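You operate a simulated robot arm through the tools that you are given. There is no shell and no other tool. Be economical: measure what you need, move in short steps, check, and stop when the job is done.

Carry out the task below with a simulated two-armed robot. There is one attempt and no reset: what you move stays moved.

TASK
Spin the salad dry, holding the spinner by hand while you pump.
Fine: salad basket in, spinner lid on, four pumps. Wait until it stops; then lid on the sideboard worktop, basket on the red mat.

Only the result counts: the job must be done as asked and must still hold three seconds after the hand-in. Knocking over, shifting, dropping, spilling or breaking anything else fails it. A push-on lid holds only when it is set on centred and level and pressed home; a screw cap is set on level and turned clockwise until tight.

THE ROBOT
Two 7-joint arms with three-finger grippers on one trunk, on a base that drives. Base frame: it is fixed to the floor where the robot stands at the start and does not move with it; the origin is under the middle of the robot, x ahead of it, y to its left, z up. Units: m, rad, N and s.
The left shoulder is at the start at [0.03, 0.124, 1.208], the right one opposite. With the tool pointing down near the work surface each hand reaches from about 0.1 to 0.78 m from the robot's upright axis, wherever it stands, measured 20 degrees to its own side. Places, roughly: inside of the salad spinner [0.7, -0.3, 0.9]; sideboard worktop [0.8, -0.4, 0.9]; spinner lid (16x16x6 cm) [0.6, -0.5, 0.9]; top of the red mat [0.6, -0.7, 0.9]; white plunger [0.6, -0.5, 1]. Payload 2.2 kg a hand.
Tool frame (each hand has its own): the origin (TCP) lies between the finger pads and is the grasp point; the fingertips stand 0.028 m ahead of it; z points along the fingers, y is the line along which they close. Largest opening 0.102 m; the body of the gripper starts 0.071 m behind the TCP.
Orientation is that of the tool frame in the base frame, as [roll, pitch, yaw] about the fixed x, y, z axes, in that order (R = Rz(yaw) Ry(pitch) Rx(roll)). With the fingers straight down and closing along the base's y, the tool's x points along the base's -x, its y along +y and its z along -z.

THE INTERFACE
- The arms move only by the tool play_rows. It takes "left_rows", "right_rows" or both (then of equal length, played together; a hand with none holds still); each is one flat list of numbers, 7 for each row, row after row: the turn, a rotation vector about the tool's x, y, z in rad, then the shift along the tool's x, y, z in cm, then the finger opening in cm, from 0 to 10.2. In form: [wx, wy, wz, tx, ty, tz, grip, wx, wy, wz, tx, ty, tz, grip, ...]. A call has 1 to 12 rows; each row shifts and turns the commanded pose from where the row before left it, along the tool's axes as they then stand. Each row takes 0.2 s and may step no farther than 0.05 m and 0.15 rad from the row before; otherwise, or with a gripper value out of range, the whole call is refused. Where a pose cannot be reached the arm comes as near as it can. A force on the tool above 40 N (or 10 N above the force at the start of the call, whichever is more), or a blocked arm, ends the call early, and 0.2 s more pass. The fingers move at their own pace and stop on an object; they squeeze with about 42 N. The grip force told is the motor's: it shows also when the fingers shut on nothing. Time passes only in rows, and 0.2 s behind the last, so rows that do not move let the fingers close. It gives the time, the measured TCP pose, the force on the tool (base axes), the opening and the grip force at its end, in the units of the frame above (readings bear some noise), with the torque about the TCP (base axes, N m) and any sound that the robot's microphone picked up, and new pictures: "show" is both (left out), scene, wrist or none (wrist: the cameras of the hands that moved).
- Cameras (640 x 400 px; columns grow to the right, rows downward): "scene" is now at [0.0344, -0.0289, 1.9146]; the picture's right is [-0.40, -0.92, 0.00], its down [-0.78, 0.34, -0.53] and it looks along [0.49, -0.21, -0.85] (base axes); focal length 262 px, centre (320, 200). "left" rides on the left gripper at [0.072, 0.038, -0.086] in its tool frame; the picture's right is [-0.46, 0.89, 0.00], its down [-0.60, -0.32, -0.73] and it looks along [-0.65, -0.34, 0.68] (tool axes); focal length 256 px, centre (320, 200). "right" rides on the right gripper at [0.069, 0.044, -0.086] in its tool frame; the picture's right is [-0.53, 0.85, 0.00], its down [-0.58, -0.36, -0.73] and it looks along [-0.62, -0.39, 0.68] (tool axes); focal length 256 px, centre (320, 200). There is no depth. A picture from a camera that has moved, and an enlarged one, comes with that camera's place and axes in the base frame and with its lens.
- lift_body(by): slides the trunk up (or, below 0, down) by that many m; the arms and the scene camera ride with it, the base frame stays. It gives what a move gives, with no picture.
- drive_base(legs): drives the robot by 1 to 6 legs, each [ahead, left, turn to the left] in m, m and rad, along the robot's own axes; the way and the turn of a leg run together, so that a leg with both is an arc; at most 1.5 m and 3.142 rad a leg. The arms and the cameras ride along, it lands a little off, and it stops where it bumps. It gives what a move gives, and a new picture of the scene camera.
- turn_head(pan, tilt): turns the head with the scene camera to pan (to the left, within 2.496 rad either way) and tilt (down, from -0.506 to 1.204), counted from straight ahead of the robot. It gives what a move gives, and a new picture of the scene camera.
- close_up(camera, box): a new picture of the part [left, top, right, bottom] of that camera's present view, enlarged. No time passes.
- sign_off(): hands the job in; it is judged then, once.

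Go step by step. Nothing tells you exact positions but the pictures and the camera data: compare them with the known pose of the tool, close in by small moves and look again before you grip or let go. The budget is 120 turns and 260 pictures, counting those below and the enlarged ones. Unless the task says otherwise, let go and move clear before handing in, and close with one line.

The tools are called after "Call:" as name(argument=value, ...) on one line, values as JSON. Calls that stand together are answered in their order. play_rows: Moves the arms, as the interface text tells. Its arguments: {"type":"object","properties":{"left_rows":{"type":"array","items":{"type":"number"}},"right_rows":{"type":"array","items":{"type":"number"}},"show":{"type":"string","enum":["both","scene","wrist","none"]}},"required":[]} The other tools are called the same way: lift_body (by) slides the trunk up or down; drive_base (legs) drives the base; turn_head (pan, tilt) turns the head that bears the scene camera; close_up (camera, box) takes an enlarged picture of a part of a camera's view; sign_off () hands the job in.

At the start:

```text
clock: 0.0
left_eef_pos: [0.5932, -0.1173, 1.2783]
left_tool_rot: [-3.139, 0.001, -3.141]
left_wrist_force: [0.1, 0.6, 1.0]
left_wrist_torque: [-0.04, 0.01, 0.02]
left_gripper_width: 0.102
left_finger_force: 0.1
right_eef_pos: [0.312, -0.3845, 1.3269]
right_tool_rot: [3.14, 0.001, 3.14]
right_wrist_force: [-0.4, -0.2, -0.7]
right_wrist_torque: [-0.02, 0.0, 0.0]
right_gripper_width: 0.1021
right_finger_force: 0.1
trunk travel left (down, up): [-0.45, 0.09]
robot x, y, heading: [0.0011, 0.0024, -0.004]
head pan, tilt: [-0.41, 1.012]
```

scene: 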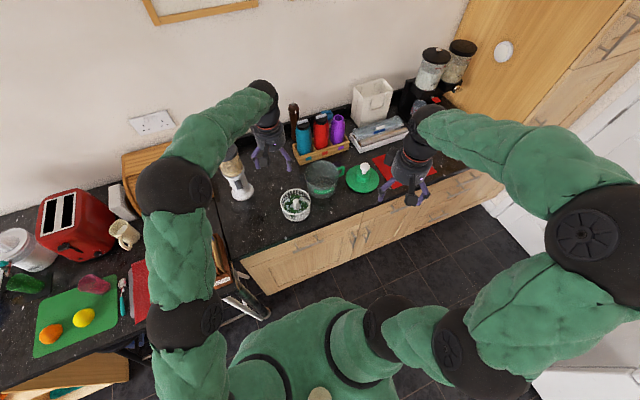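
right: 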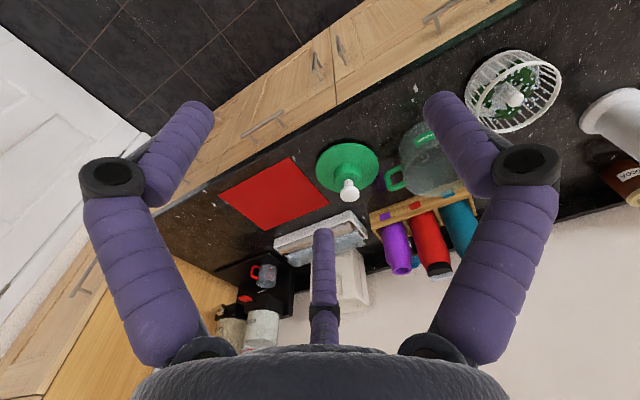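
left: 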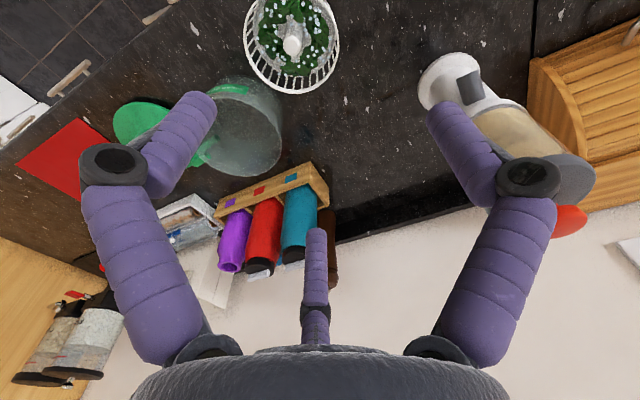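

I see the basket at about (0.61,-0.16), the spinner bowl at (0.70,-0.32), the lid at (0.65,-0.51) and the red mat at (0.66,-0.70). I'll enlarge them to look closer.

Call:
close_up(camera="scene", box=[260, 120, 420, 220])

Call:
close_up(camera="left", box=[80, 0, 400, 200])

Call:
close_up(camera="right", box=[260, 40, 580, 240])

```text
4.00 times, centred on (340, 170) of scene
camera zoom: at [0.0344, -0.0289, 1.9146], right [-0.4, -0.92, 0.0], down [-0.78, 0.34, -0.53], along [0.49, -0.21, -0.85], focal length 1046 px, centre (240, 320)
```

zoom: 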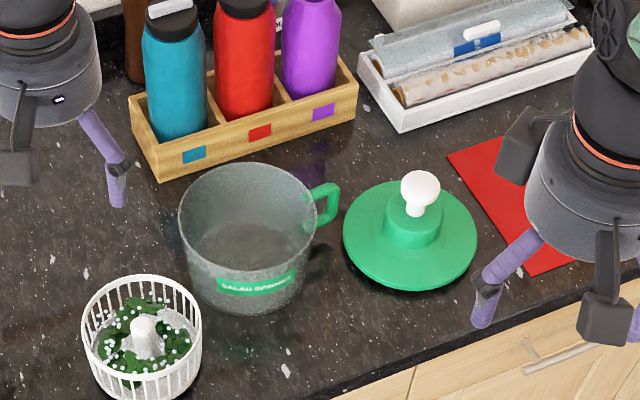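

```text
2.00 times, centred on (240, 100) of left
camera zoom: at [0.5202, -0.0794, 1.3653], right [0.46, 0.89, 0.0], down [0.6, -0.32, 0.73], along [0.65, -0.34, -0.68], focal length 512 px, centre (480, 400)
```

zoom: 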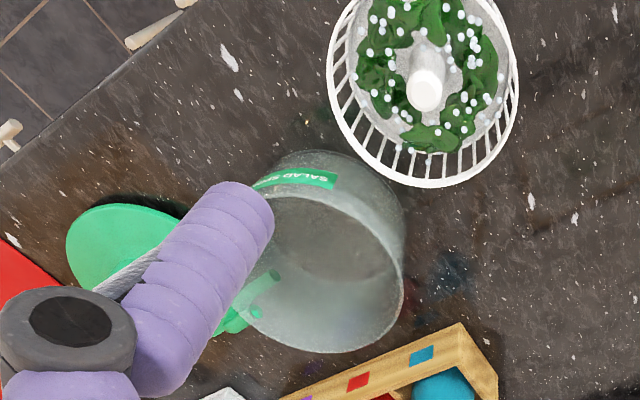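

```text
2.00 times, centred on (420, 140) of right
camera zoom: at [0.2427, -0.3394, 1.4129], right [0.53, 0.85, 0.0], down [0.58, -0.36, 0.73], along [0.62, -0.39, -0.68], focal length 512 px, centre (120, 320)
```

zoom: 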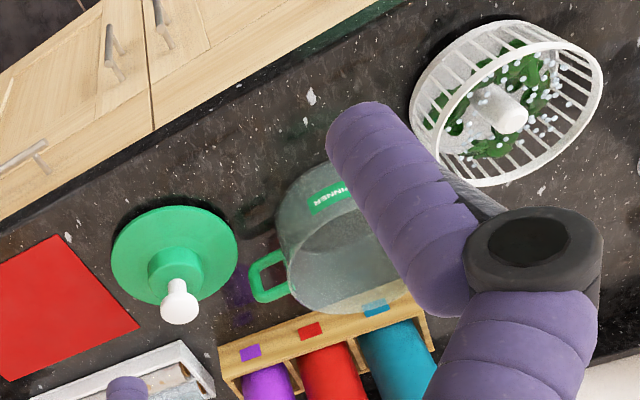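

The basket's centre post top triangulates to about (0.596,-0.162,0.99) and the plunger to about (0.66,-0.52,0.97). I'll drive right to centre the robot on the bowl, then look again.

Call:
drive_base(legs=[[0.06, -0.32, 0]])

Call:
turn_head(pan=0.0, tilt=0.95)

```text
clock: 2.1
left_eef_pos: [0.6539, -0.432, 1.2779]
left_tool_rot: [3.141, 0.0, -3.137]
left_wrist_force: [0.5, 0.1, 0.6]
left_wrist_torque: [-0.01, 0.03, -0.02]
left_gripper_width: 0.1021
left_finger_force: 0.2
right_eef_pos: [0.3746, -0.6997, 1.3264]
right_tool_rot: [3.142, 0.0, -3.136]
right_wrist_force: [0.6, 0.0, 0.1]
right_wrist_torque: [0.04, -0.01, 0.01]
right_gripper_width: 0.1021
right_finger_force: 0.1
trunk travel left (down, up): [-0.45, 0.09]
robot x, y, heading: [0.0639, -0.3168, 0.005]
head pan, tilt: [-0.41, 1.012]
camera scene: at [0.0953, -0.3472, 1.9146], right [-0.39, -0.92, 0.0], down [-0.78, 0.34, -0.53], along [0.49, -0.21, -0.85], focal length 262 px, centre (320, 200)
```

scene: 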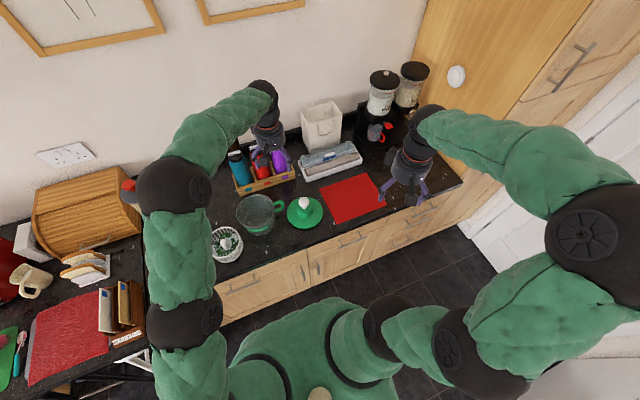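

```text
clock: 3.0
left_eef_pos: [0.6551, -0.4317, 1.2784]
left_tool_rot: [3.141, -0.002, -3.136]
left_wrist_force: [0.0, 0.0, 0.5]
left_wrist_torque: [-0.01, -0.03, 0.01]
left_gripper_width: 0.1021
left_finger_force: 0.1
right_eef_pos: [0.3732, -0.6993, 1.3276]
right_tool_rot: [3.141, -0.001, -3.137]
right_wrist_force: [0.0, 0.2, -0.3]
right_wrist_torque: [-0.02, 0.01, 0.04]
right_gripper_width: 0.1017
right_finger_force: 0.1
trunk travel left (down, up): [-0.45, 0.09]
robot x, y, heading: [0.0592, -0.3183, 0.005]
head pan, tilt: [0.0, 0.949]
camera scene: at [0.1045, -0.3188, 1.9191], right [0.0, -1.0, 0.0], down [-0.81, 0.0, -0.58], along [0.58, 0.0, -0.81], focal length 262 px, centre (320, 200)
```

scene: 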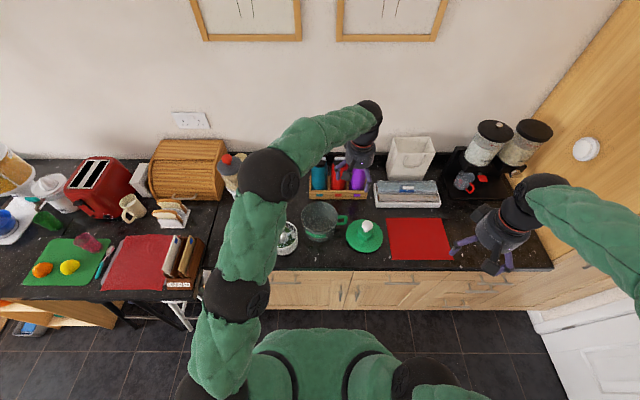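

The robot is now centred. I'll move the left hand above the basket post at a partial height and look.

Call:
play_rows(left_rows=[0, 0, 0, 0.95, 4.5, 1.3, 6, 0, 0, 0, 0.95, 4.5, 1.3, 6, 0, 0, 0, 0.95, 4.5, 1.3, 6, 0, 0, 0, 0.95, 4.5, 1.3, 6, 0, 0, 0, 0.95, 4.5, 1.3, 6, 0, 0, 0, 0.95, 4.5, 1.3, 6])

```text
clock: 4.4
left_eef_pos: [0.5959, -0.16, 1.203]
left_tool_rot: [-3.14, 0.001, -3.137]
left_wrist_force: [0.8, 0.6, 0.0]
left_wrist_torque: [-0.03, 0.01, 0.01]
left_gripper_width: 0.0601
left_finger_force: 0.1
right_eef_pos: [0.3728, -0.6988, 1.327]
right_tool_rot: [-3.139, 0.0, -3.136]
right_wrist_force: [0.2, 0.4, 0.2]
right_wrist_torque: [-0.05, -0.01, 0.03]
right_gripper_width: 0.1019
right_finger_force: 0.1
trunk travel left (down, up): [-0.45, 0.09]
robot x, y, heading: [0.0603, -0.319, 0.002]
head pan, tilt: [0.0, 0.949]
camera scene: at [0.1041, -0.3169, 1.9191], right [0.0, -1.0, 0.0], down [-0.81, 0.0, -0.58], along [0.58, 0.0, -0.81], focal length 262 px, centre (320, 200)
camera left: at [0.5227, -0.1234, 1.2886], right [0.46, 0.89, 0.0], down [0.61, -0.31, 0.73], along [0.65, -0.34, -0.68], focal length 256 px, centre (320, 200)
```

scene: 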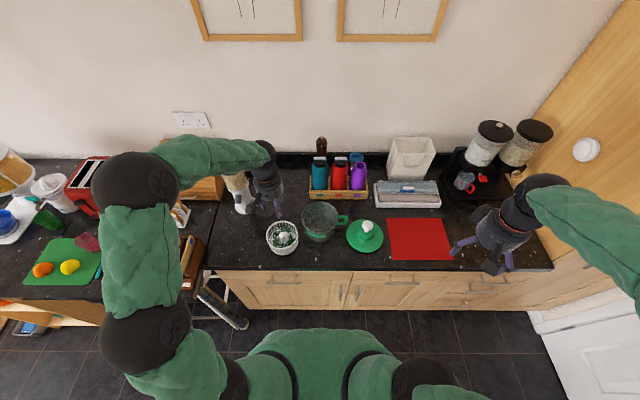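
left: 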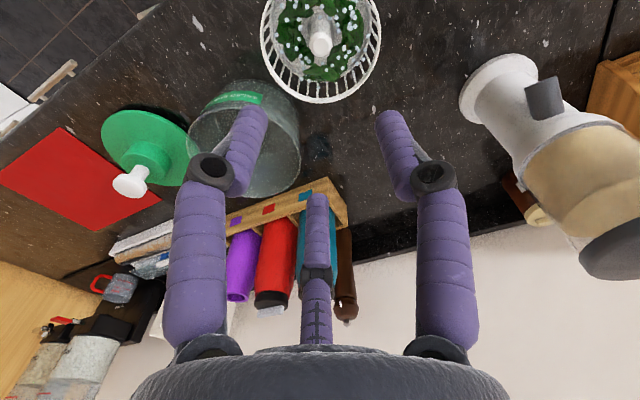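

The post projects to about (0.596,-0.163). I'll zoom in on the clear scene view to measure the basket, bowl and lid.

Call:
close_up(camera="scene", box=[250, 180, 410, 280])

Call:
close_up(camera="left", box=[80, 0, 400, 200])

```text
4.00 times, centred on (330, 230) of scene
camera zoom: at [0.1041, -0.3169, 1.9191], right [0.0, -1.0, 0.0], down [-0.81, 0.0, -0.58], along [0.58, 0.0, -0.81], focal length 1046 px, centre (280, 80)
```

zoom: 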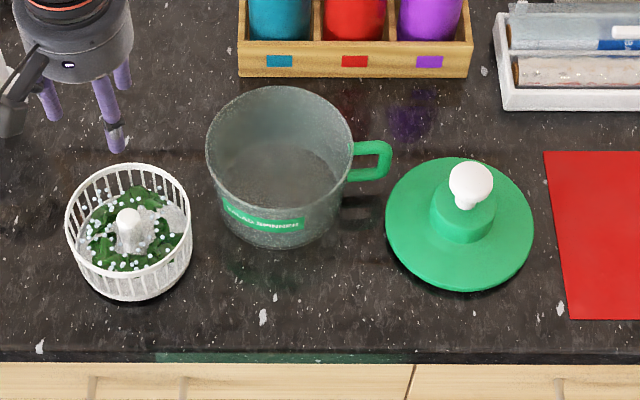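

```text
2.00 times, centred on (240, 100) of left
camera zoom: at [0.5227, -0.1234, 1.2886], right [0.46, 0.89, 0.0], down [0.61, -0.31, 0.73], along [0.65, -0.34, -0.68], focal length 512 px, centre (480, 400)
```

zoom: 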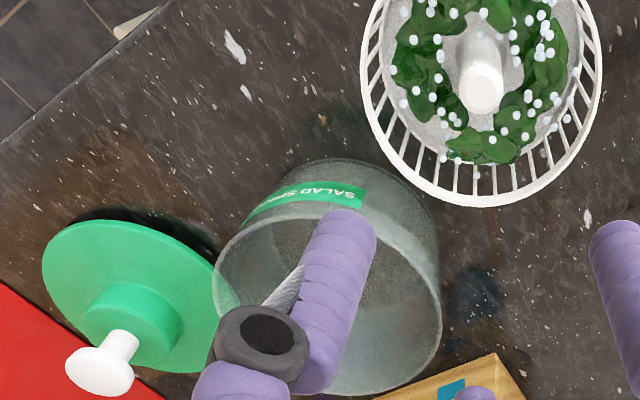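

The bowl centre comes out at about (0.674,-0.317) with its rim near z 1.0, and the basket post at (0.598,-0.163). I'll lower the left hand over the post in stages.

Call:
play_rows(left_rows=[0, 0, 0, -0.1, -0.15, 4, 6, 0, 0, 0, -0.1, -0.15, 4, 6, 0, 0, 0, 0, 0, 4, 6, 0, 0, 0, 0, 0, 4, 6])

Call:
close_up(camera="scene", box=[240, 190, 340, 260])

```text
clock: 5.4
left_eef_pos: [0.5985, -0.1679, 1.0405]
left_tool_rot: [3.141, -0.001, -3.135]
left_wrist_force: [0.7, 0.3, 0.0]
left_wrist_torque: [-0.01, 0.01, 0.01]
left_gripper_width: 0.0601
left_finger_force: 0.0
right_eef_pos: [0.376, -0.6997, 1.3272]
right_tool_rot: [3.14, 0.0, -3.137]
right_wrist_force: [0.0, -0.2, -0.2]
right_wrist_torque: [0.0, 0.03, 0.0]
right_gripper_width: 0.102
right_finger_force: 0.1
trunk travel left (down, up): [-0.45, 0.09]
robot x, y, heading: [0.0622, -0.3175, 0.007]
head pan, tilt: [0.0, 0.949]
camera scene: at [0.1059, -0.3187, 1.919], right [0.0, -1.0, 0.0], down [-0.81, 0.0, -0.58], along [0.58, 0.0, -0.81], focal length 262 px, centre (320, 200)
camera left: at [0.5257, -0.1301, 1.1276], right [0.46, 0.89, 0.0], down [0.61, -0.31, 0.73], along [0.65, -0.34, -0.68], focal length 256 px, centre (320, 200)
```

scene: 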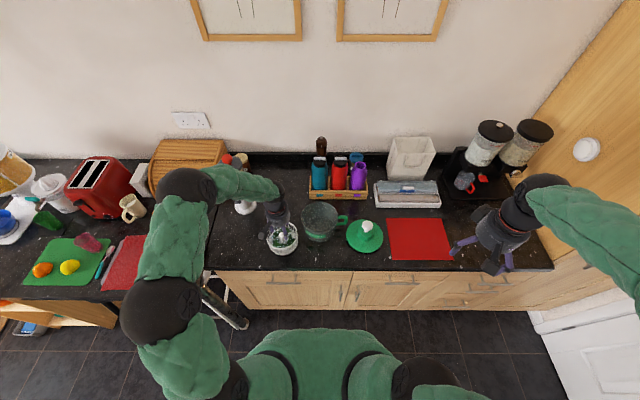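
left: 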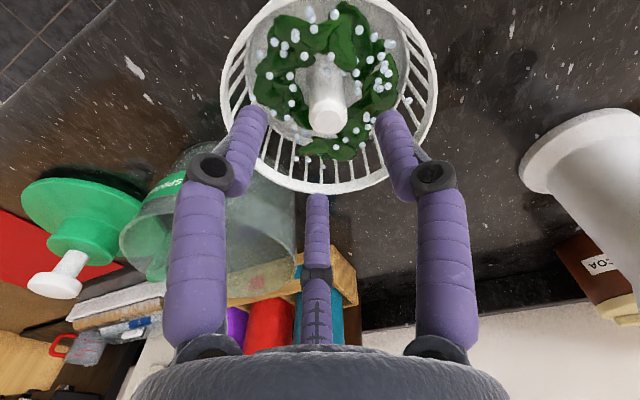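

```text
5.71 times, centred on (290, 225) of scene
camera zoom: at [0.1059, -0.3187, 1.919], right [0.0, -1.0, 0.0], down [-0.81, 0.0, -0.58], along [0.58, 0.0, -0.81], focal length 1495 px, centre (491, 57)
```

zoom: 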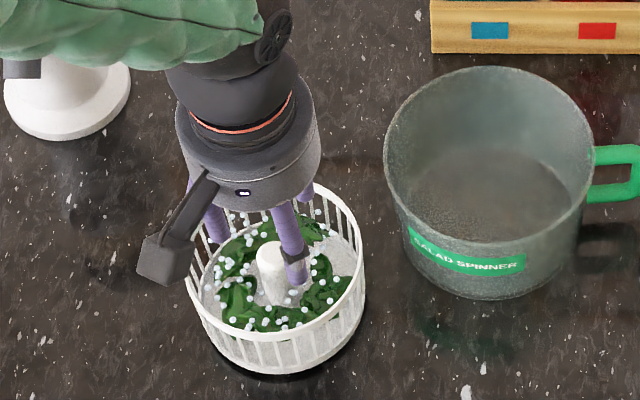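

The post is at about (0.599,-0.164), just between the fingers. I'll descend 6.5 cm and close.

Call:
play_rows(left_rows=[0, 0, 0, 0, 0.4, 2.2, 6, 0, 0, 0, 0, 0, 2.2, 6, 0, 0, 0, 0, 0, 2.1, 6, 0, 0, 0, 0, 0, 0, 6])

Call:
close_up(camera="scene", box=[240, 190, 340, 260])

```text
clock: 6.4
left_eef_pos: [0.5987, -0.1638, 0.9764]
left_tool_rot: [3.141, 0.001, -3.136]
left_wrist_force: [0.2, 0.3, 0.1]
left_wrist_torque: [-0.01, -0.01, 0.0]
left_gripper_width: 0.06
left_finger_force: 0.0
right_eef_pos: [0.3742, -0.7018, 1.3268]
right_tool_rot: [-3.141, -0.002, -3.136]
right_wrist_force: [0.1, -0.2, 0.0]
right_wrist_torque: [0.0, -0.03, -0.01]
right_gripper_width: 0.1018
right_finger_force: 0.1
trunk travel left (down, up): [-0.45, 0.09]
robot x, y, heading: [0.0608, -0.3161, 0.004]
head pan, tilt: [0.0, 0.949]
camera scene: at [0.1046, -0.3192, 1.9191], right [0.0, -1.0, 0.0], down [-0.81, 0.0, -0.58], along [0.58, 0.0, -0.81], focal length 262 px, centre (320, 200)
camera left: at [0.5256, -0.126, 1.0633], right [0.46, 0.89, 0.0], down [0.61, -0.31, 0.73], along [0.65, -0.34, -0.68], focal length 256 px, centre (320, 200)
```

scene: 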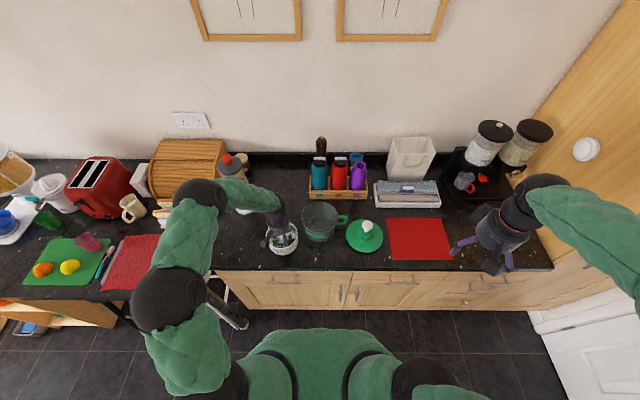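
left: 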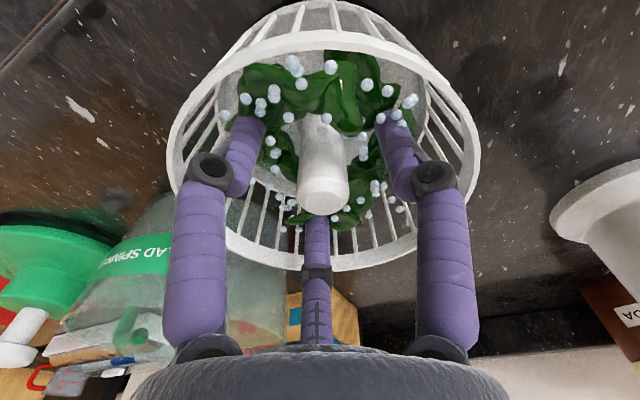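

```text
5.71 times, centred on (290, 225) of scene
camera zoom: at [0.1046, -0.3192, 1.9191], right [0.0, -1.0, 0.0], down [-0.81, 0.0, -0.58], along [0.58, 0.0, -0.81], focal length 1495 px, centre (491, 57)
```

zoom: 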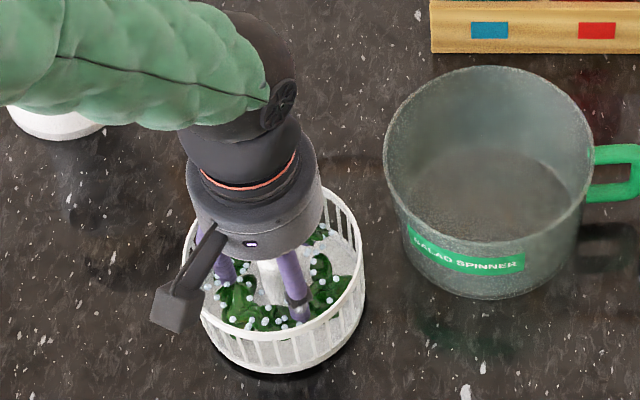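

The post top is at TCP height and the hand is clear. I'll go 1 cm lower, then close on the post.

Call:
play_rows(left_rows=[0, 0, 0, 0, 0, 1.0, 6, 0, 0, 0, 0, 0, 0, 0, 0, 0, 0, 0, 0, 0, 0, 0, 0, 0, 0, 0, 0, 0], show="wrist")

```text
clock: 7.4
left_eef_pos: [0.5983, -0.1631, 0.9669]
left_tool_rot: [-3.141, 0.0, -3.134]
left_wrist_force: [-1.8, -0.6, 0.4]
left_wrist_torque: [-0.03, -0.03, 0.03]
left_gripper_width: 0.0227
left_finger_force: 41.7
right_eef_pos: [0.3744, -0.7002, 1.3268]
right_tool_rot: [-3.141, 0.002, -3.136]
right_wrist_force: [0.1, 0.4, 0.1]
right_wrist_torque: [0.02, 0.01, 0.01]
right_gripper_width: 0.1022
right_finger_force: 0.1
trunk travel left (down, up): [-0.45, 0.09]
robot x, y, heading: [0.0572, -0.3204, 0.006]
head pan, tilt: [0.0, 0.949]
camera left: at [0.525, -0.1256, 1.0531], right [0.46, 0.89, 0.0], down [0.61, -0.31, 0.73], along [0.65, -0.34, -0.68], focal length 256 px, centre (320, 200)
```

left: 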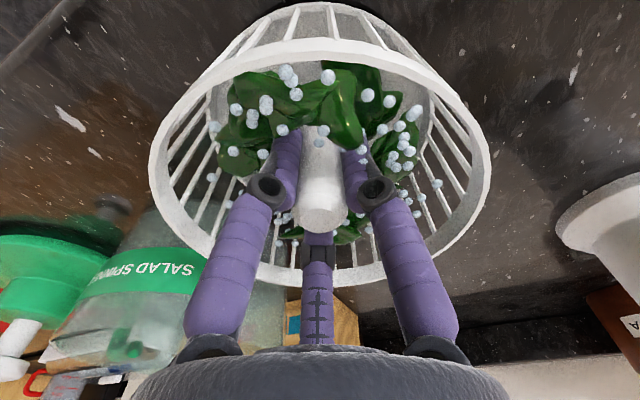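

Gripped on the 2.3 cm post. I'll lift straight up by 15 cm.

Call:
play_rows(left_rows=[0, 0, 0, 0, 0, -1.0, 0, 0, 0, 0, 0, 0, -2, 0, 0, 0, 0, 0, 0, -2, 0, 0, 0, 0, 0, 0, -2, 0, 0, 0, 0, 0, 0, -2, 0, 0, 0, 0, 0, 0, -2, 0, 0, 0, 0, 0, 0, -2, 0, 0, 0, 0, 0, 0, -2, 0])

Call:
close_up(camera="scene", box=[240, 170, 400, 270])

```text
clock: 9.2
left_eef_pos: [0.5984, -0.1604, 1.1146]
left_tool_rot: [-3.14, 0.0, -3.136]
left_wrist_force: [-1.1, -0.5, -1.5]
left_wrist_torque: [0.0, -0.01, 0.0]
left_gripper_width: 0.0229
left_finger_force: 41.8
right_eef_pos: [0.3742, -0.7008, 1.3272]
right_tool_rot: [3.141, 0.001, -3.137]
right_wrist_force: [0.2, 0.1, -0.5]
right_wrist_torque: [-0.01, -0.03, 0.03]
right_gripper_width: 0.1021
right_finger_force: 0.1
trunk travel left (down, up): [-0.45, 0.09]
robot x, y, heading: [0.0599, -0.3186, 0.005]
head pan, tilt: [0.0, 0.949]
camera scene: at [0.104, -0.3194, 1.9191], right [0.0, -1.0, 0.0], down [-0.81, 0.0, -0.58], along [0.58, 0.0, -0.81], focal length 262 px, centre (320, 200)
camera left: at [0.5251, -0.1237, 1.2018], right [0.46, 0.89, 0.0], down [0.6, -0.31, 0.73], along [0.65, -0.34, -0.68], focal length 256 px, centre (320, 200)
```

scene: 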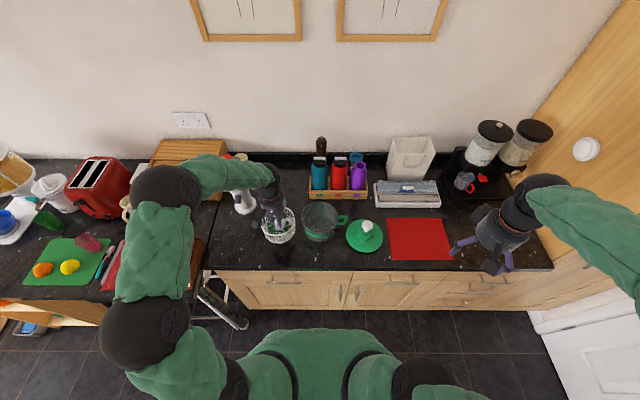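
left: 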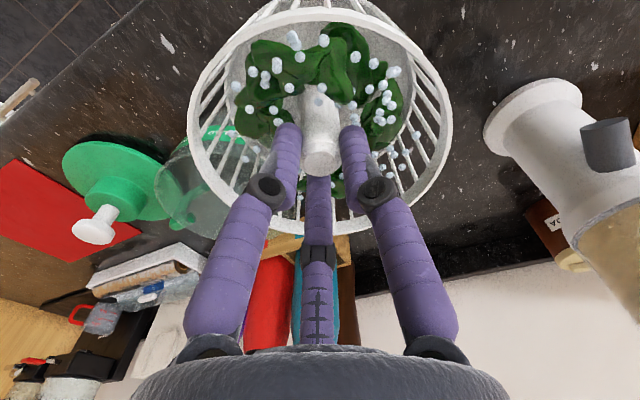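

```text
4.00 times, centred on (320, 220) of scene
camera zoom: at [0.104, -0.3194, 1.9191], right [0.0, -1.0, 0.0], down [-0.81, 0.0, -0.58], along [0.58, 0.0, -0.81], focal length 1046 px, centre (320, 120)
```

zoom: 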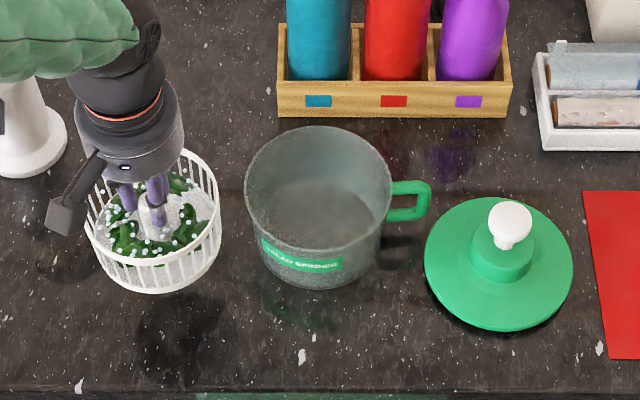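

The basket is held level and clear of the worktop. I'll carry it over the bowl centre at about (0.675,-0.3145) and check there.

Call:
play_rows(left_rows=[0, 0, 0, -1.1, -2.18, -0.3, 0, 0, 0, 0, -1.1, -2.18, -0.3, 0, 0, 0, 0, -1.1, -2.18, -0.3, 0, 0, 0, 0, -1.1, -2.18, -0.3, 0, 0, 0, 0, -1.1, -2.18, 0, 0, 0, 0, 0, -1.1, -2.18, 0, 0, 0, 0, 0, -1.1, -2.18, 0, 0, 0, 0, 0, 0, 0, 0, 0], show="wrist")

Call:
close_up(camera="scene", box=[240, 170, 400, 270])

Call:
close_up(camera="right", box=[320, 40, 640, 240])

```text
clock: 11.0
left_eef_pos: [0.6758, -0.3126, 1.1277]
left_tool_rot: [-3.14, -0.003, -3.137]
left_wrist_force: [0.6, 0.4, -0.4]
left_wrist_torque: [-0.02, 0.01, 0.0]
left_gripper_width: 0.0231
left_finger_force: 41.8
right_eef_pos: [0.3734, -0.6993, 1.3267]
right_tool_rot: [-3.139, 0.0, -3.137]
right_wrist_force: [0.3, -0.2, 0.0]
right_wrist_torque: [0.01, 0.03, 0.0]
right_gripper_width: 0.1019
right_finger_force: 0.0
trunk travel left (down, up): [-0.45, 0.09]
robot x, y, heading: [0.0561, -0.318, 0.004]
head pan, tilt: [0.0, 0.949]
camera left: at [0.6037, -0.2756, 1.2144], right [0.46, 0.89, 0.0], down [0.61, -0.31, 0.73], along [0.65, -0.34, -0.68], focal length 256 px, centre (320, 200)
```

left: 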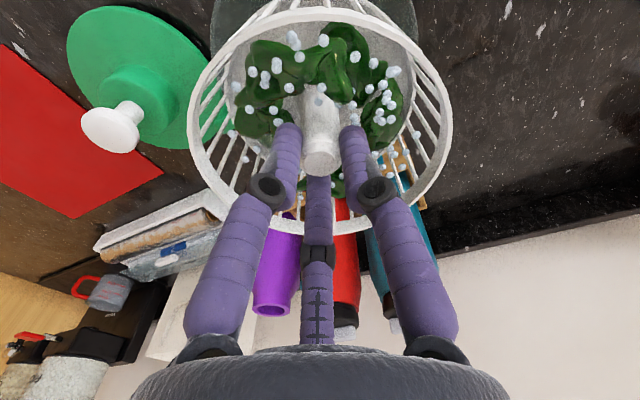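

```text
4.00 times, centred on (320, 220) of scene
camera zoom: at [0.1044, -0.3184, 1.9191], right [0.0, -1.0, 0.0], down [-0.81, 0.0, -0.58], along [0.58, 0.0, -0.81], focal length 1046 px, centre (320, 120)
```

zoom: 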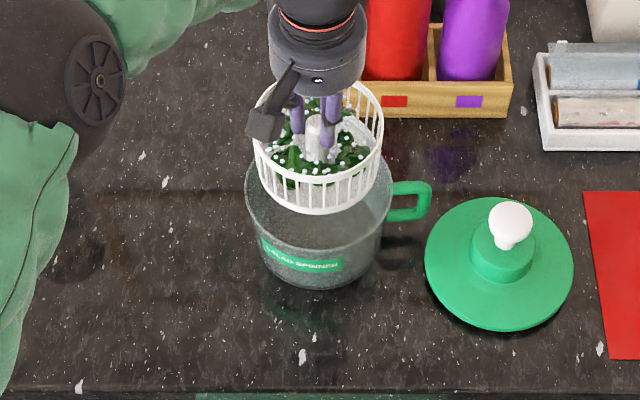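

```text
2.00 times, centred on (480, 140) of right
camera zoom: at [0.3048, -0.6558, 1.4131], right [0.53, 0.85, 0.0], down [0.58, -0.36, 0.73], along [0.62, -0.39, -0.68], focal length 512 px, centre (0, 320)
```

zoom: 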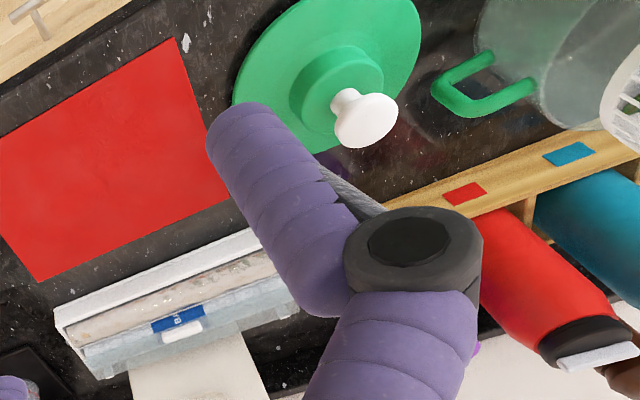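

Laterally the basket is centred over the bowl. I'll lower 3 cm to just above the rim and check the fore-aft gap.

Call:
play_rows(left_rows=[0, 0, 0, 0, -0.1, 1.5, 0, 0, 0, 0, 0, 0, 1.5, 0, 0, 0, 0, 0, 0, 0, 0], show="wrist")

Call:
close_up(camera="scene", box=[272, 180, 368, 240])

Call:
close_up(camera="right", box=[480, 0, 640, 100])

```text
clock: 11.8
left_eef_pos: [0.6764, -0.3149, 1.097]
left_tool_rot: [3.141, 0.001, -3.136]
left_wrist_force: [0.0, 0.0, -1.1]
left_wrist_torque: [0.0, -0.03, 0.0]
left_gripper_width: 0.023
left_finger_force: 42.0
right_eef_pos: [0.3724, -0.701, 1.3268]
right_tool_rot: [-3.141, 0.0, -3.138]
right_wrist_force: [-0.7, 0.2, 0.3]
right_wrist_torque: [0.01, -0.04, -0.01]
right_gripper_width: 0.1021
right_finger_force: 0.1
trunk travel left (down, up): [-0.45, 0.09]
robot x, y, heading: [0.0607, -0.3166, 0.005]
head pan, tilt: [0.0, 0.949]
camera left: at [0.604, -0.277, 1.1844], right [0.46, 0.89, 0.0], down [0.61, -0.31, 0.73], along [0.65, -0.34, -0.68], focal length 256 px, centre (320, 200)
```

left: 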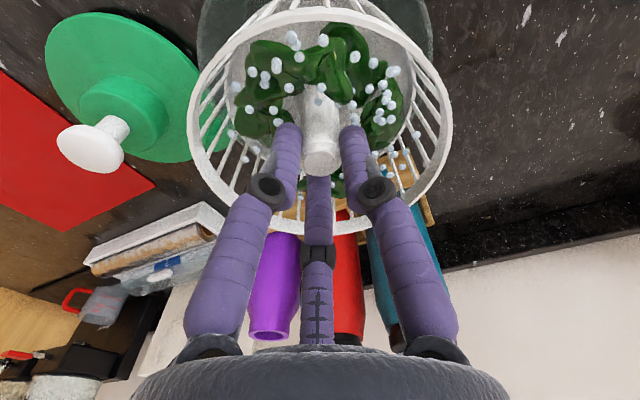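

```text
6.67 times, centred on (320, 210) of scene
camera zoom: at [0.1047, -0.3196, 1.9191], right [0.0, -1.0, 0.0], down [-0.81, 0.0, -0.58], along [0.58, 0.0, -0.81], focal length 1744 px, centre (320, 133)
```

zoom: 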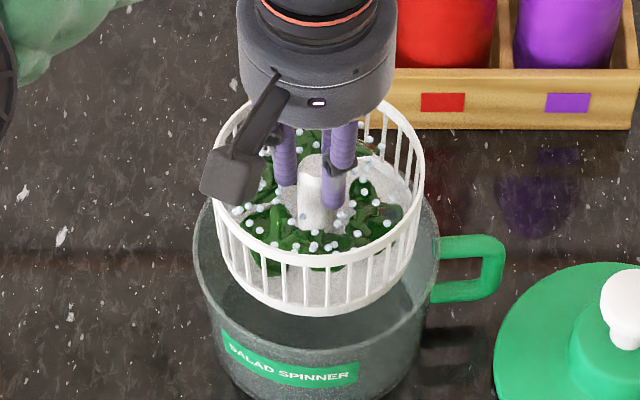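

```text
4.00 times, centred on (560, 50) of right
camera zoom: at [0.3049, -0.6566, 1.4129], right [0.53, 0.85, 0.0], down [0.58, -0.36, 0.73], along [0.62, -0.39, -0.68], focal length 1024 px, centre (-640, 800)
```

zoom: 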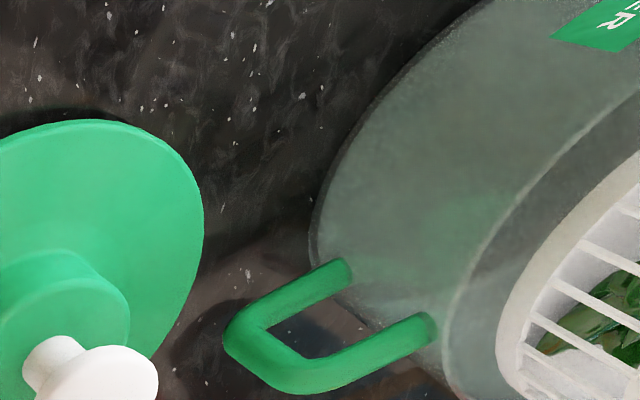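

I need the front rim of the bowl more precisely, so I'll enlarge it further.

Call:
close_up(camera="scene", box=[296, 204, 344, 244])

```text
10.00 times, centred on (320, 224) of scene
camera zoom: at [0.1047, -0.3196, 1.9191], right [0.0, -1.0, 0.0], down [-0.81, 0.0, -0.58], along [0.58, 0.0, -0.81], focal length 2616 px, centre (320, -40)
```

zoom: 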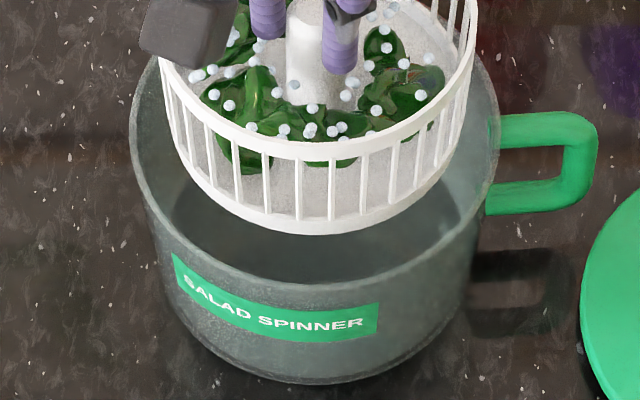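

The front rim puts the bowl centre at x≈0.680. I'll shift forward 4 mm and lower into the bowl.

Call:
play_rows(left_rows=[0, 0, 0, -0.4, 0, 1, 0, 0, 0, 0, 0, 0, 2, 0, 0, 0, 0, 0, 0, 2, 0, 0, 0, 0, 0, 0, 0, 0], show="none")

Call:
close_up(camera="scene", box=[280, 190, 360, 240])

```text
clock: 12.8
left_eef_pos: [0.6801, -0.3154, 1.048]
left_tool_rot: [-3.14, 0.001, -3.136]
left_wrist_force: [0.4, 0.6, -1.7]
left_wrist_torque: [0.02, 0.02, 0.02]
left_gripper_width: 0.023
left_finger_force: 42.1
right_eef_pos: [0.3736, -0.7004, 1.3272]
right_tool_rot: [3.141, 0.0, -3.134]
right_wrist_force: [-0.2, -0.4, 0.2]
right_wrist_torque: [0.01, -0.03, -0.01]
right_gripper_width: 0.1021
right_finger_force: 0.0
trunk travel left (down, up): [-0.45, 0.09]
robot x, y, heading: [0.0588, -0.3189, 0.004]
head pan, tilt: [0.0, 0.949]
```

```text
8.00 times, centred on (320, 215) of scene
camera zoom: at [0.1045, -0.3194, 1.9191], right [0.0, -1.0, 0.0], down [-0.81, 0.0, -0.58], along [0.58, 0.0, -0.81], focal length 2093 px, centre (320, 80)
```

zoom: 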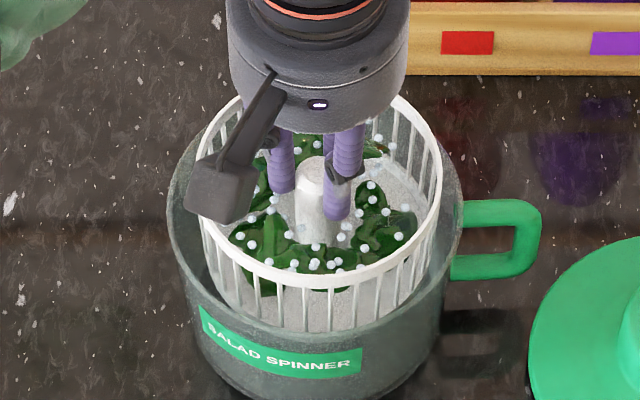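

The basket is entering the bowl centred. I'll continue down.

Call:
play_rows(left_rows=[0, 0, 0, 0, 0, 1.5, 0, 0, 0, 0, 0, 0, 1.5, 0, 0, 0, 0, 0, 0, 1.5, 0, 0, 0, 0, 0, 0, 1, 0, 0, 0, 0, 0, 0, 0, 0], show="none")

Call:
close_up(camera="scene", box=[280, 190, 360, 240])

```text
clock: 14.0
left_eef_pos: [0.6828, -0.3146, 0.9959]
left_tool_rot: [-3.14, 0.009, -3.133]
left_wrist_force: [7.0, 0.1, 27.2]
left_wrist_torque: [0.05, 0.17, 0.01]
left_gripper_width: 0.0229
left_finger_force: 41.6
right_eef_pos: [0.3726, -0.7013, 1.328]
right_tool_rot: [-3.141, 0.001, -3.136]
right_wrist_force: [0.3, -0.1, 0.1]
right_wrist_torque: [0.03, 0.04, 0.01]
right_gripper_width: 0.102
right_finger_force: 0.0
trunk travel left (down, up): [-0.45, 0.09]
robot x, y, heading: [0.059, -0.3176, 0.006]
head pan, tilt: [0.0, 0.949]
```

```text
8.00 times, centred on (320, 215) of scene
camera zoom: at [0.1021, -0.3196, 1.9192], right [0.0, -1.0, 0.0], down [-0.81, 0.0, -0.58], along [0.58, 0.0, -0.81], focal length 2093 px, centre (320, 80)
```

zoom: 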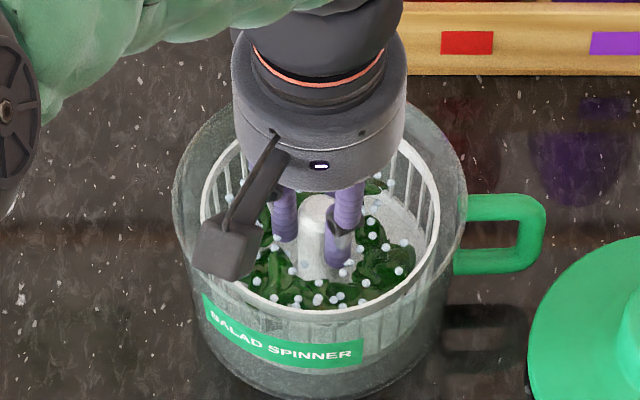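

Contact came early, with 27 N up and a sideways load. I'll relieve it by raising 5 mm and look more closely.

Call:
play_rows(left_rows=[0, 0, 0, 0, 0, -0.5, 0, 0, 0, 0, 0, 0, 0, 0], show="wrist")

Call:
close_up(camera="scene", box=[280, 190, 360, 240])

Call:
close_up(camera="right", box=[480, 0, 640, 100])

```text
clock: 14.6
left_eef_pos: [0.6775, -0.3154, 0.9955]
left_tool_rot: [3.14, -0.003, -3.138]
left_wrist_force: [1.4, -1.7, 7.5]
left_wrist_torque: [-0.15, -0.5, 0.02]
left_gripper_width: 0.0228
left_finger_force: 42.4
right_eef_pos: [0.3732, -0.6998, 1.327]
right_tool_rot: [-3.141, -0.001, -3.137]
right_wrist_force: [0.5, -0.3, 1.0]
right_wrist_torque: [0.01, 0.02, 0.0]
right_gripper_width: 0.1022
right_finger_force: 0.0
trunk travel left (down, up): [-0.45, 0.09]
robot x, y, heading: [0.0627, -0.3209, 0.005]
head pan, tilt: [0.0, 0.949]
camera left: at [0.6049, -0.2773, 1.0831], right [0.46, 0.89, 0.0], down [0.61, -0.32, 0.73], along [0.65, -0.34, -0.69], focal length 256 px, centre (320, 200)
```

left: 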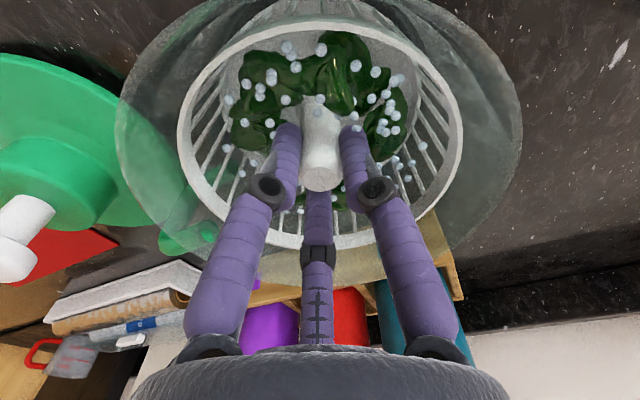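

```text
8.00 times, centred on (320, 215) of scene
camera zoom: at [0.1039, -0.3194, 1.9189], right [0.0, -1.0, 0.0], down [-0.81, 0.0, -0.58], along [0.58, 0.0, -0.81], focal length 2093 px, centre (320, 80)
```

zoom: 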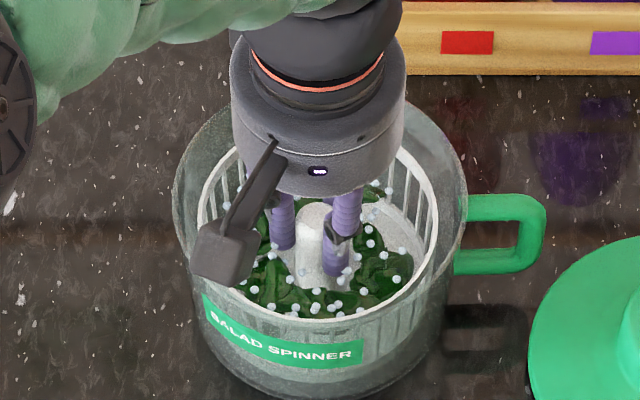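

```text
4.00 times, centred on (560, 50) of right
camera zoom: at [0.3044, -0.6565, 1.4129], right [0.53, 0.85, 0.0], down [0.58, -0.36, 0.73], along [0.62, -0.39, -0.68], focal length 1024 px, centre (-640, 800)
```

zoom: 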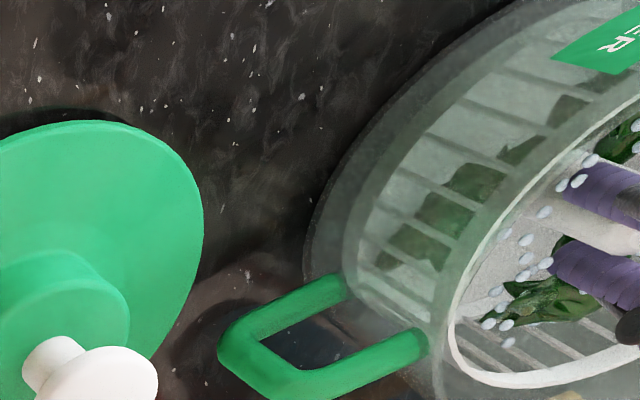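

The bowl seems to have slid a few mm forward, so I suspect the basket is perched off-centre. I'll raise it 2 cm and measure the front rim again.

Call:
play_rows(left_rows=[0, 0, 0, 0, 0, -1, 0, 0, 0, 0, 0, 0, -1, 0, 0, 0, 0, 0, 0, 0, 0], show="wrist")

Call:
close_up(camera="scene", box=[296, 194, 344, 244])

```text
clock: 15.4
left_eef_pos: [0.6789, -0.3143, 1.0163]
left_tool_rot: [-3.141, -0.001, -3.135]
left_wrist_force: [-0.6, -0.6, -0.5]
left_wrist_torque: [0.01, 0.0, 0.01]
left_gripper_width: 0.0225
left_finger_force: 41.6
right_eef_pos: [0.3756, -0.7009, 1.3272]
right_tool_rot: [-3.141, 0.0, -3.135]
right_wrist_force: [0.4, 0.1, 1.1]
right_wrist_torque: [0.03, 0.03, 0.01]
right_gripper_width: 0.1019
right_finger_force: 0.0
trunk travel left (down, up): [-0.45, 0.09]
robot x, y, heading: [0.061, -0.3201, 0.003]
head pan, tilt: [0.0, 0.949]
camera left: at [0.6059, -0.2775, 1.1037], right [0.46, 0.89, 0.0], down [0.61, -0.31, 0.73], along [0.65, -0.34, -0.68], focal length 256 px, centre (320, 200)
```

left: 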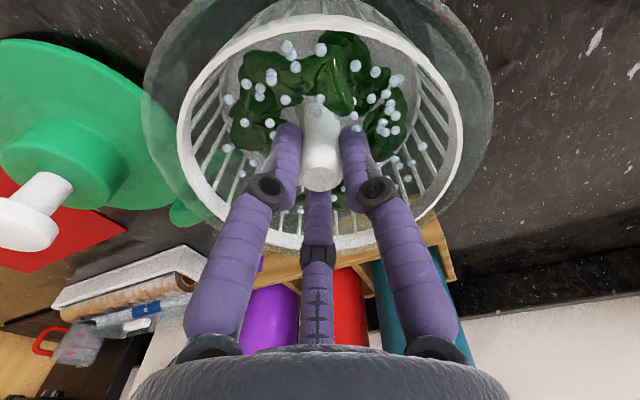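

```text
8.00 times, centred on (320, 219) of scene
camera zoom: at [0.1052, -0.3193, 1.919], right [0.0, -1.0, 0.0], down [-0.81, 0.0, -0.58], along [0.58, 0.0, -0.81], focal length 2093 px, centre (320, 48)
```

zoom: 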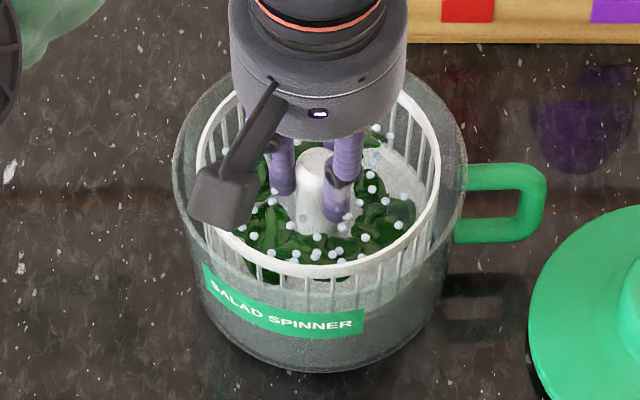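

The basket probably slid the bowl into line with itself, and the post slipped a few mm in the grip when it bottomed. I'll lower it again gently here.

Call:
play_rows(left_rows=[0, 0, 0, 0, 0, 1, 0, 0, 0, 0, 0, 0, 0.5, 0, 0, 0, 0, 0, 0, 0.3, 0, 0, 0, 0, 0, 0, 0, 0], show="wrist")

Call:
close_up(camera="scene", box=[296, 194, 344, 244])

```text
clock: 16.4
left_eef_pos: [0.6794, -0.3143, 0.9984]
left_tool_rot: [3.142, -0.001, -3.136]
left_wrist_force: [0.1, -0.1, -0.8]
left_wrist_torque: [-0.01, -0.03, 0.04]
left_gripper_width: 0.0228
left_finger_force: 41.4
right_eef_pos: [0.3749, -0.7006, 1.327]
right_tool_rot: [3.141, 0.0, -3.138]
right_wrist_force: [-0.7, 0.1, -1.2]
right_wrist_torque: [0.01, -0.03, 0.03]
right_gripper_width: 0.1016
right_finger_force: 0.0
trunk travel left (down, up): [-0.45, 0.09]
robot x, y, heading: [0.063, -0.3158, 0.001]
head pan, tilt: [0.0, 0.949]
camera left: at [0.6068, -0.2778, 1.0863], right [0.46, 0.89, 0.0], down [0.61, -0.31, 0.73], along [0.65, -0.34, -0.68], focal length 256 px, centre (320, 200)
```

left: 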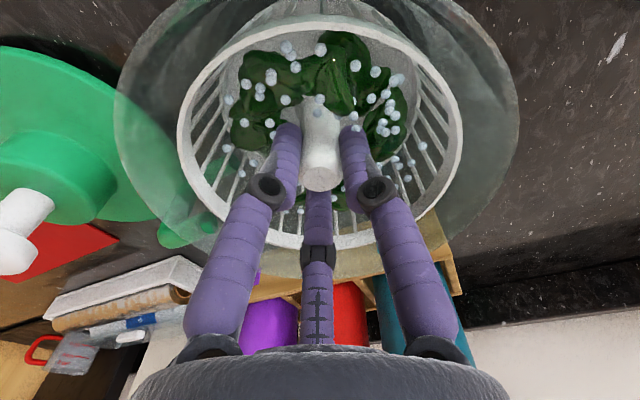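

```text
8.00 times, centred on (320, 219) of scene
camera zoom: at [0.105, -0.3194, 1.9191], right [0.0, -1.0, 0.0], down [-0.81, 0.0, -0.58], along [0.58, 0.0, -0.81], focal length 2093 px, centre (320, 48)
```

zoom: 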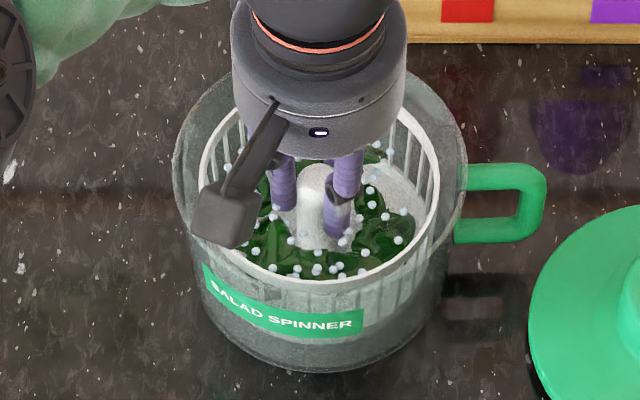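

Still no contact and it looks aligned. I'll keep lowering in small steps.

Call:
play_rows(left_rows=[0, 0, 0, -0.15, 0, 0.3, 0, 0, 0, 0, 0, 0, 0.3, 0, 0, 0, 0, 0, 0, 0, 0], show="none")

```text
clock: 17.2
left_eef_pos: [0.6815, -0.3143, 0.9958]
left_tool_rot: [-3.139, 0.003, -3.137]
left_wrist_force: [-2.5, 0.1, 13.2]
left_wrist_torque: [-0.27, 0.64, -0.04]
left_gripper_width: 0.0229
left_finger_force: 41.8
right_eef_pos: [0.3734, -0.7001, 1.3276]
right_tool_rot: [3.14, -0.001, -3.137]
right_wrist_force: [-0.6, 0.3, 0.7]
right_wrist_torque: [0.0, 0.0, 0.01]
right_gripper_width: 0.102
right_finger_force: 0.1
trunk travel left (down, up): [-0.45, 0.09]
robot x, y, heading: [0.0594, -0.3208, 0.008]
head pan, tilt: [0.0, 0.949]
```

It bottoms at 0.996 again, so it appears to be on the floor of the bowl. I'll relax the load and open to see whether the basket stays level.

Call:
play_rows(left_rows=[0, 0, 0, 0, 0, -0.3, 0, 0, 0, 0, 0, 0, 0, 5, 0, 0, 0, 0, 0, 0, 5, 0, 0, 0, 0, 0, 0, 5], show="wrist")

Call:
close_up(camera="scene", box=[296, 194, 344, 244])

```text
clock: 18.2
left_eef_pos: [0.6807, -0.3137, 0.9954]
left_tool_rot: [3.141, 0.0, -3.136]
left_wrist_force: [-0.8, 0.2, 0.3]
left_wrist_torque: [-0.03, 0.0, 0.0]
left_gripper_width: 0.05
left_finger_force: 0.1
right_eef_pos: [0.3742, -0.7003, 1.3263]
right_tool_rot: [-3.141, 0.0, -3.135]
right_wrist_force: [0.2, -0.9, 0.0]
right_wrist_torque: [0.01, -0.01, -0.01]
right_gripper_width: 0.1018
right_finger_force: 0.0
trunk travel left (down, up): [-0.45, 0.09]
robot x, y, heading: [0.0612, -0.3169, 0.004]
head pan, tilt: [0.0, 0.949]
camera left: at [0.608, -0.2774, 1.0831], right [0.46, 0.89, 0.0], down [0.61, -0.31, 0.73], along [0.65, -0.34, -0.68], focal length 256 px, centre (320, 200)
```

left: 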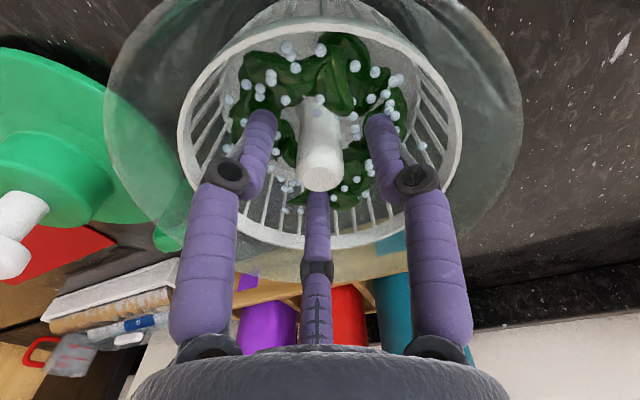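

```text
8.00 times, centred on (320, 219) of scene
camera zoom: at [0.1047, -0.3192, 1.9191], right [0.0, -1.0, 0.0], down [-0.81, 0.0, -0.58], along [0.58, 0.0, -0.81], focal length 2093 px, centre (320, 48)
```

zoom: 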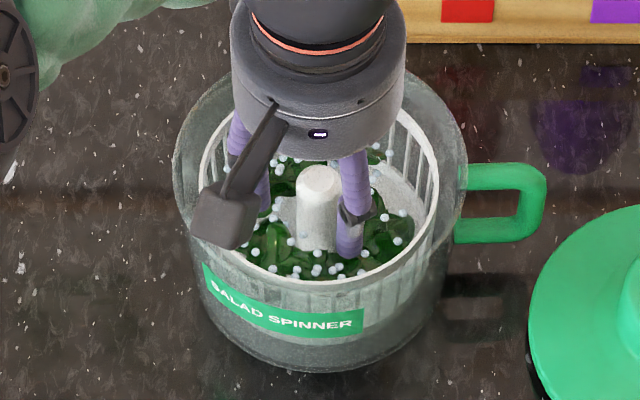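

The basket stands free and level in the bowl. I'll raise the left hand straight up, move it aside, and inspect.

Call:
play_rows(left_rows=[0, 0, 0, 0, 0, -2, 5, 0, 0, 0, 0, 0, -4, 5, 0, 0, 0, 0, 0, -5, 5, 0, 0, 0, 0, 0, -5, 5, 0, 0, 0, 0, 4, -2, 5, 0, 0, 0, 0, 4.5, 0, 5, 0, 0, 0, 0, 4.5, 0, 5], show="wrist")

Call:
close_up(camera="scene", box=[288, 184, 384, 244])

```text
clock: 19.8
left_eef_pos: [0.6796, -0.1817, 1.1774]
left_tool_rot: [-3.14, 0.0, -3.138]
left_wrist_force: [0.4, 0.0, -0.1]
left_wrist_torque: [-0.03, 0.0, 0.01]
left_gripper_width: 0.0498
left_finger_force: 0.0
right_eef_pos: [0.3737, -0.6986, 1.3267]
right_tool_rot: [-3.14, -0.001, -3.14]
right_wrist_force: [-0.7, 0.8, 0.6]
right_wrist_torque: [-0.05, 0.02, 0.01]
right_gripper_width: 0.1023
right_finger_force: 0.1
trunk travel left (down, up): [-0.45, 0.09]
robot x, y, heading: [0.0632, -0.3204, 0.003]
head pan, tilt: [0.0, 0.949]
camera left: at [0.6073, -0.1442, 1.2641], right [0.46, 0.89, 0.0], down [0.61, -0.31, 0.73], along [0.65, -0.34, -0.68], focal length 256 px, centre (320, 200)
```

left: 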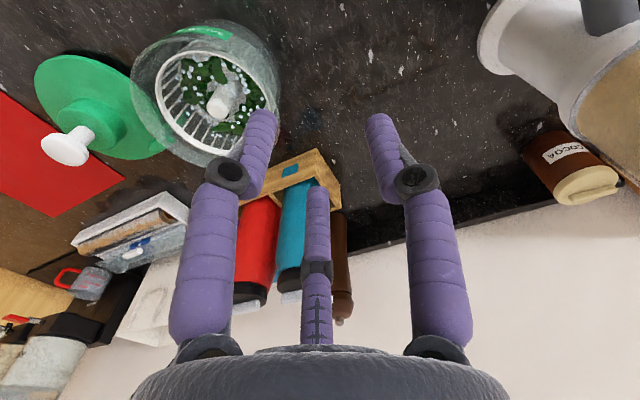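

```text
6.67 times, centred on (336, 214) of scene
camera zoom: at [0.1044, -0.3174, 1.9191], right [0.0, -1.0, 0.0], down [-0.81, 0.0, -0.58], along [0.58, 0.0, -0.81], focal length 1744 px, centre (213, 107)
```

zoom: 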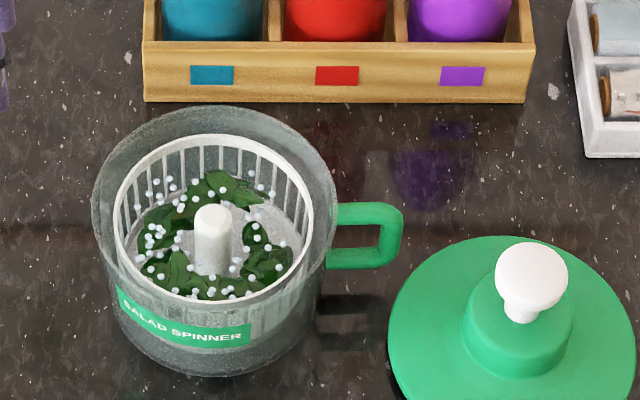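

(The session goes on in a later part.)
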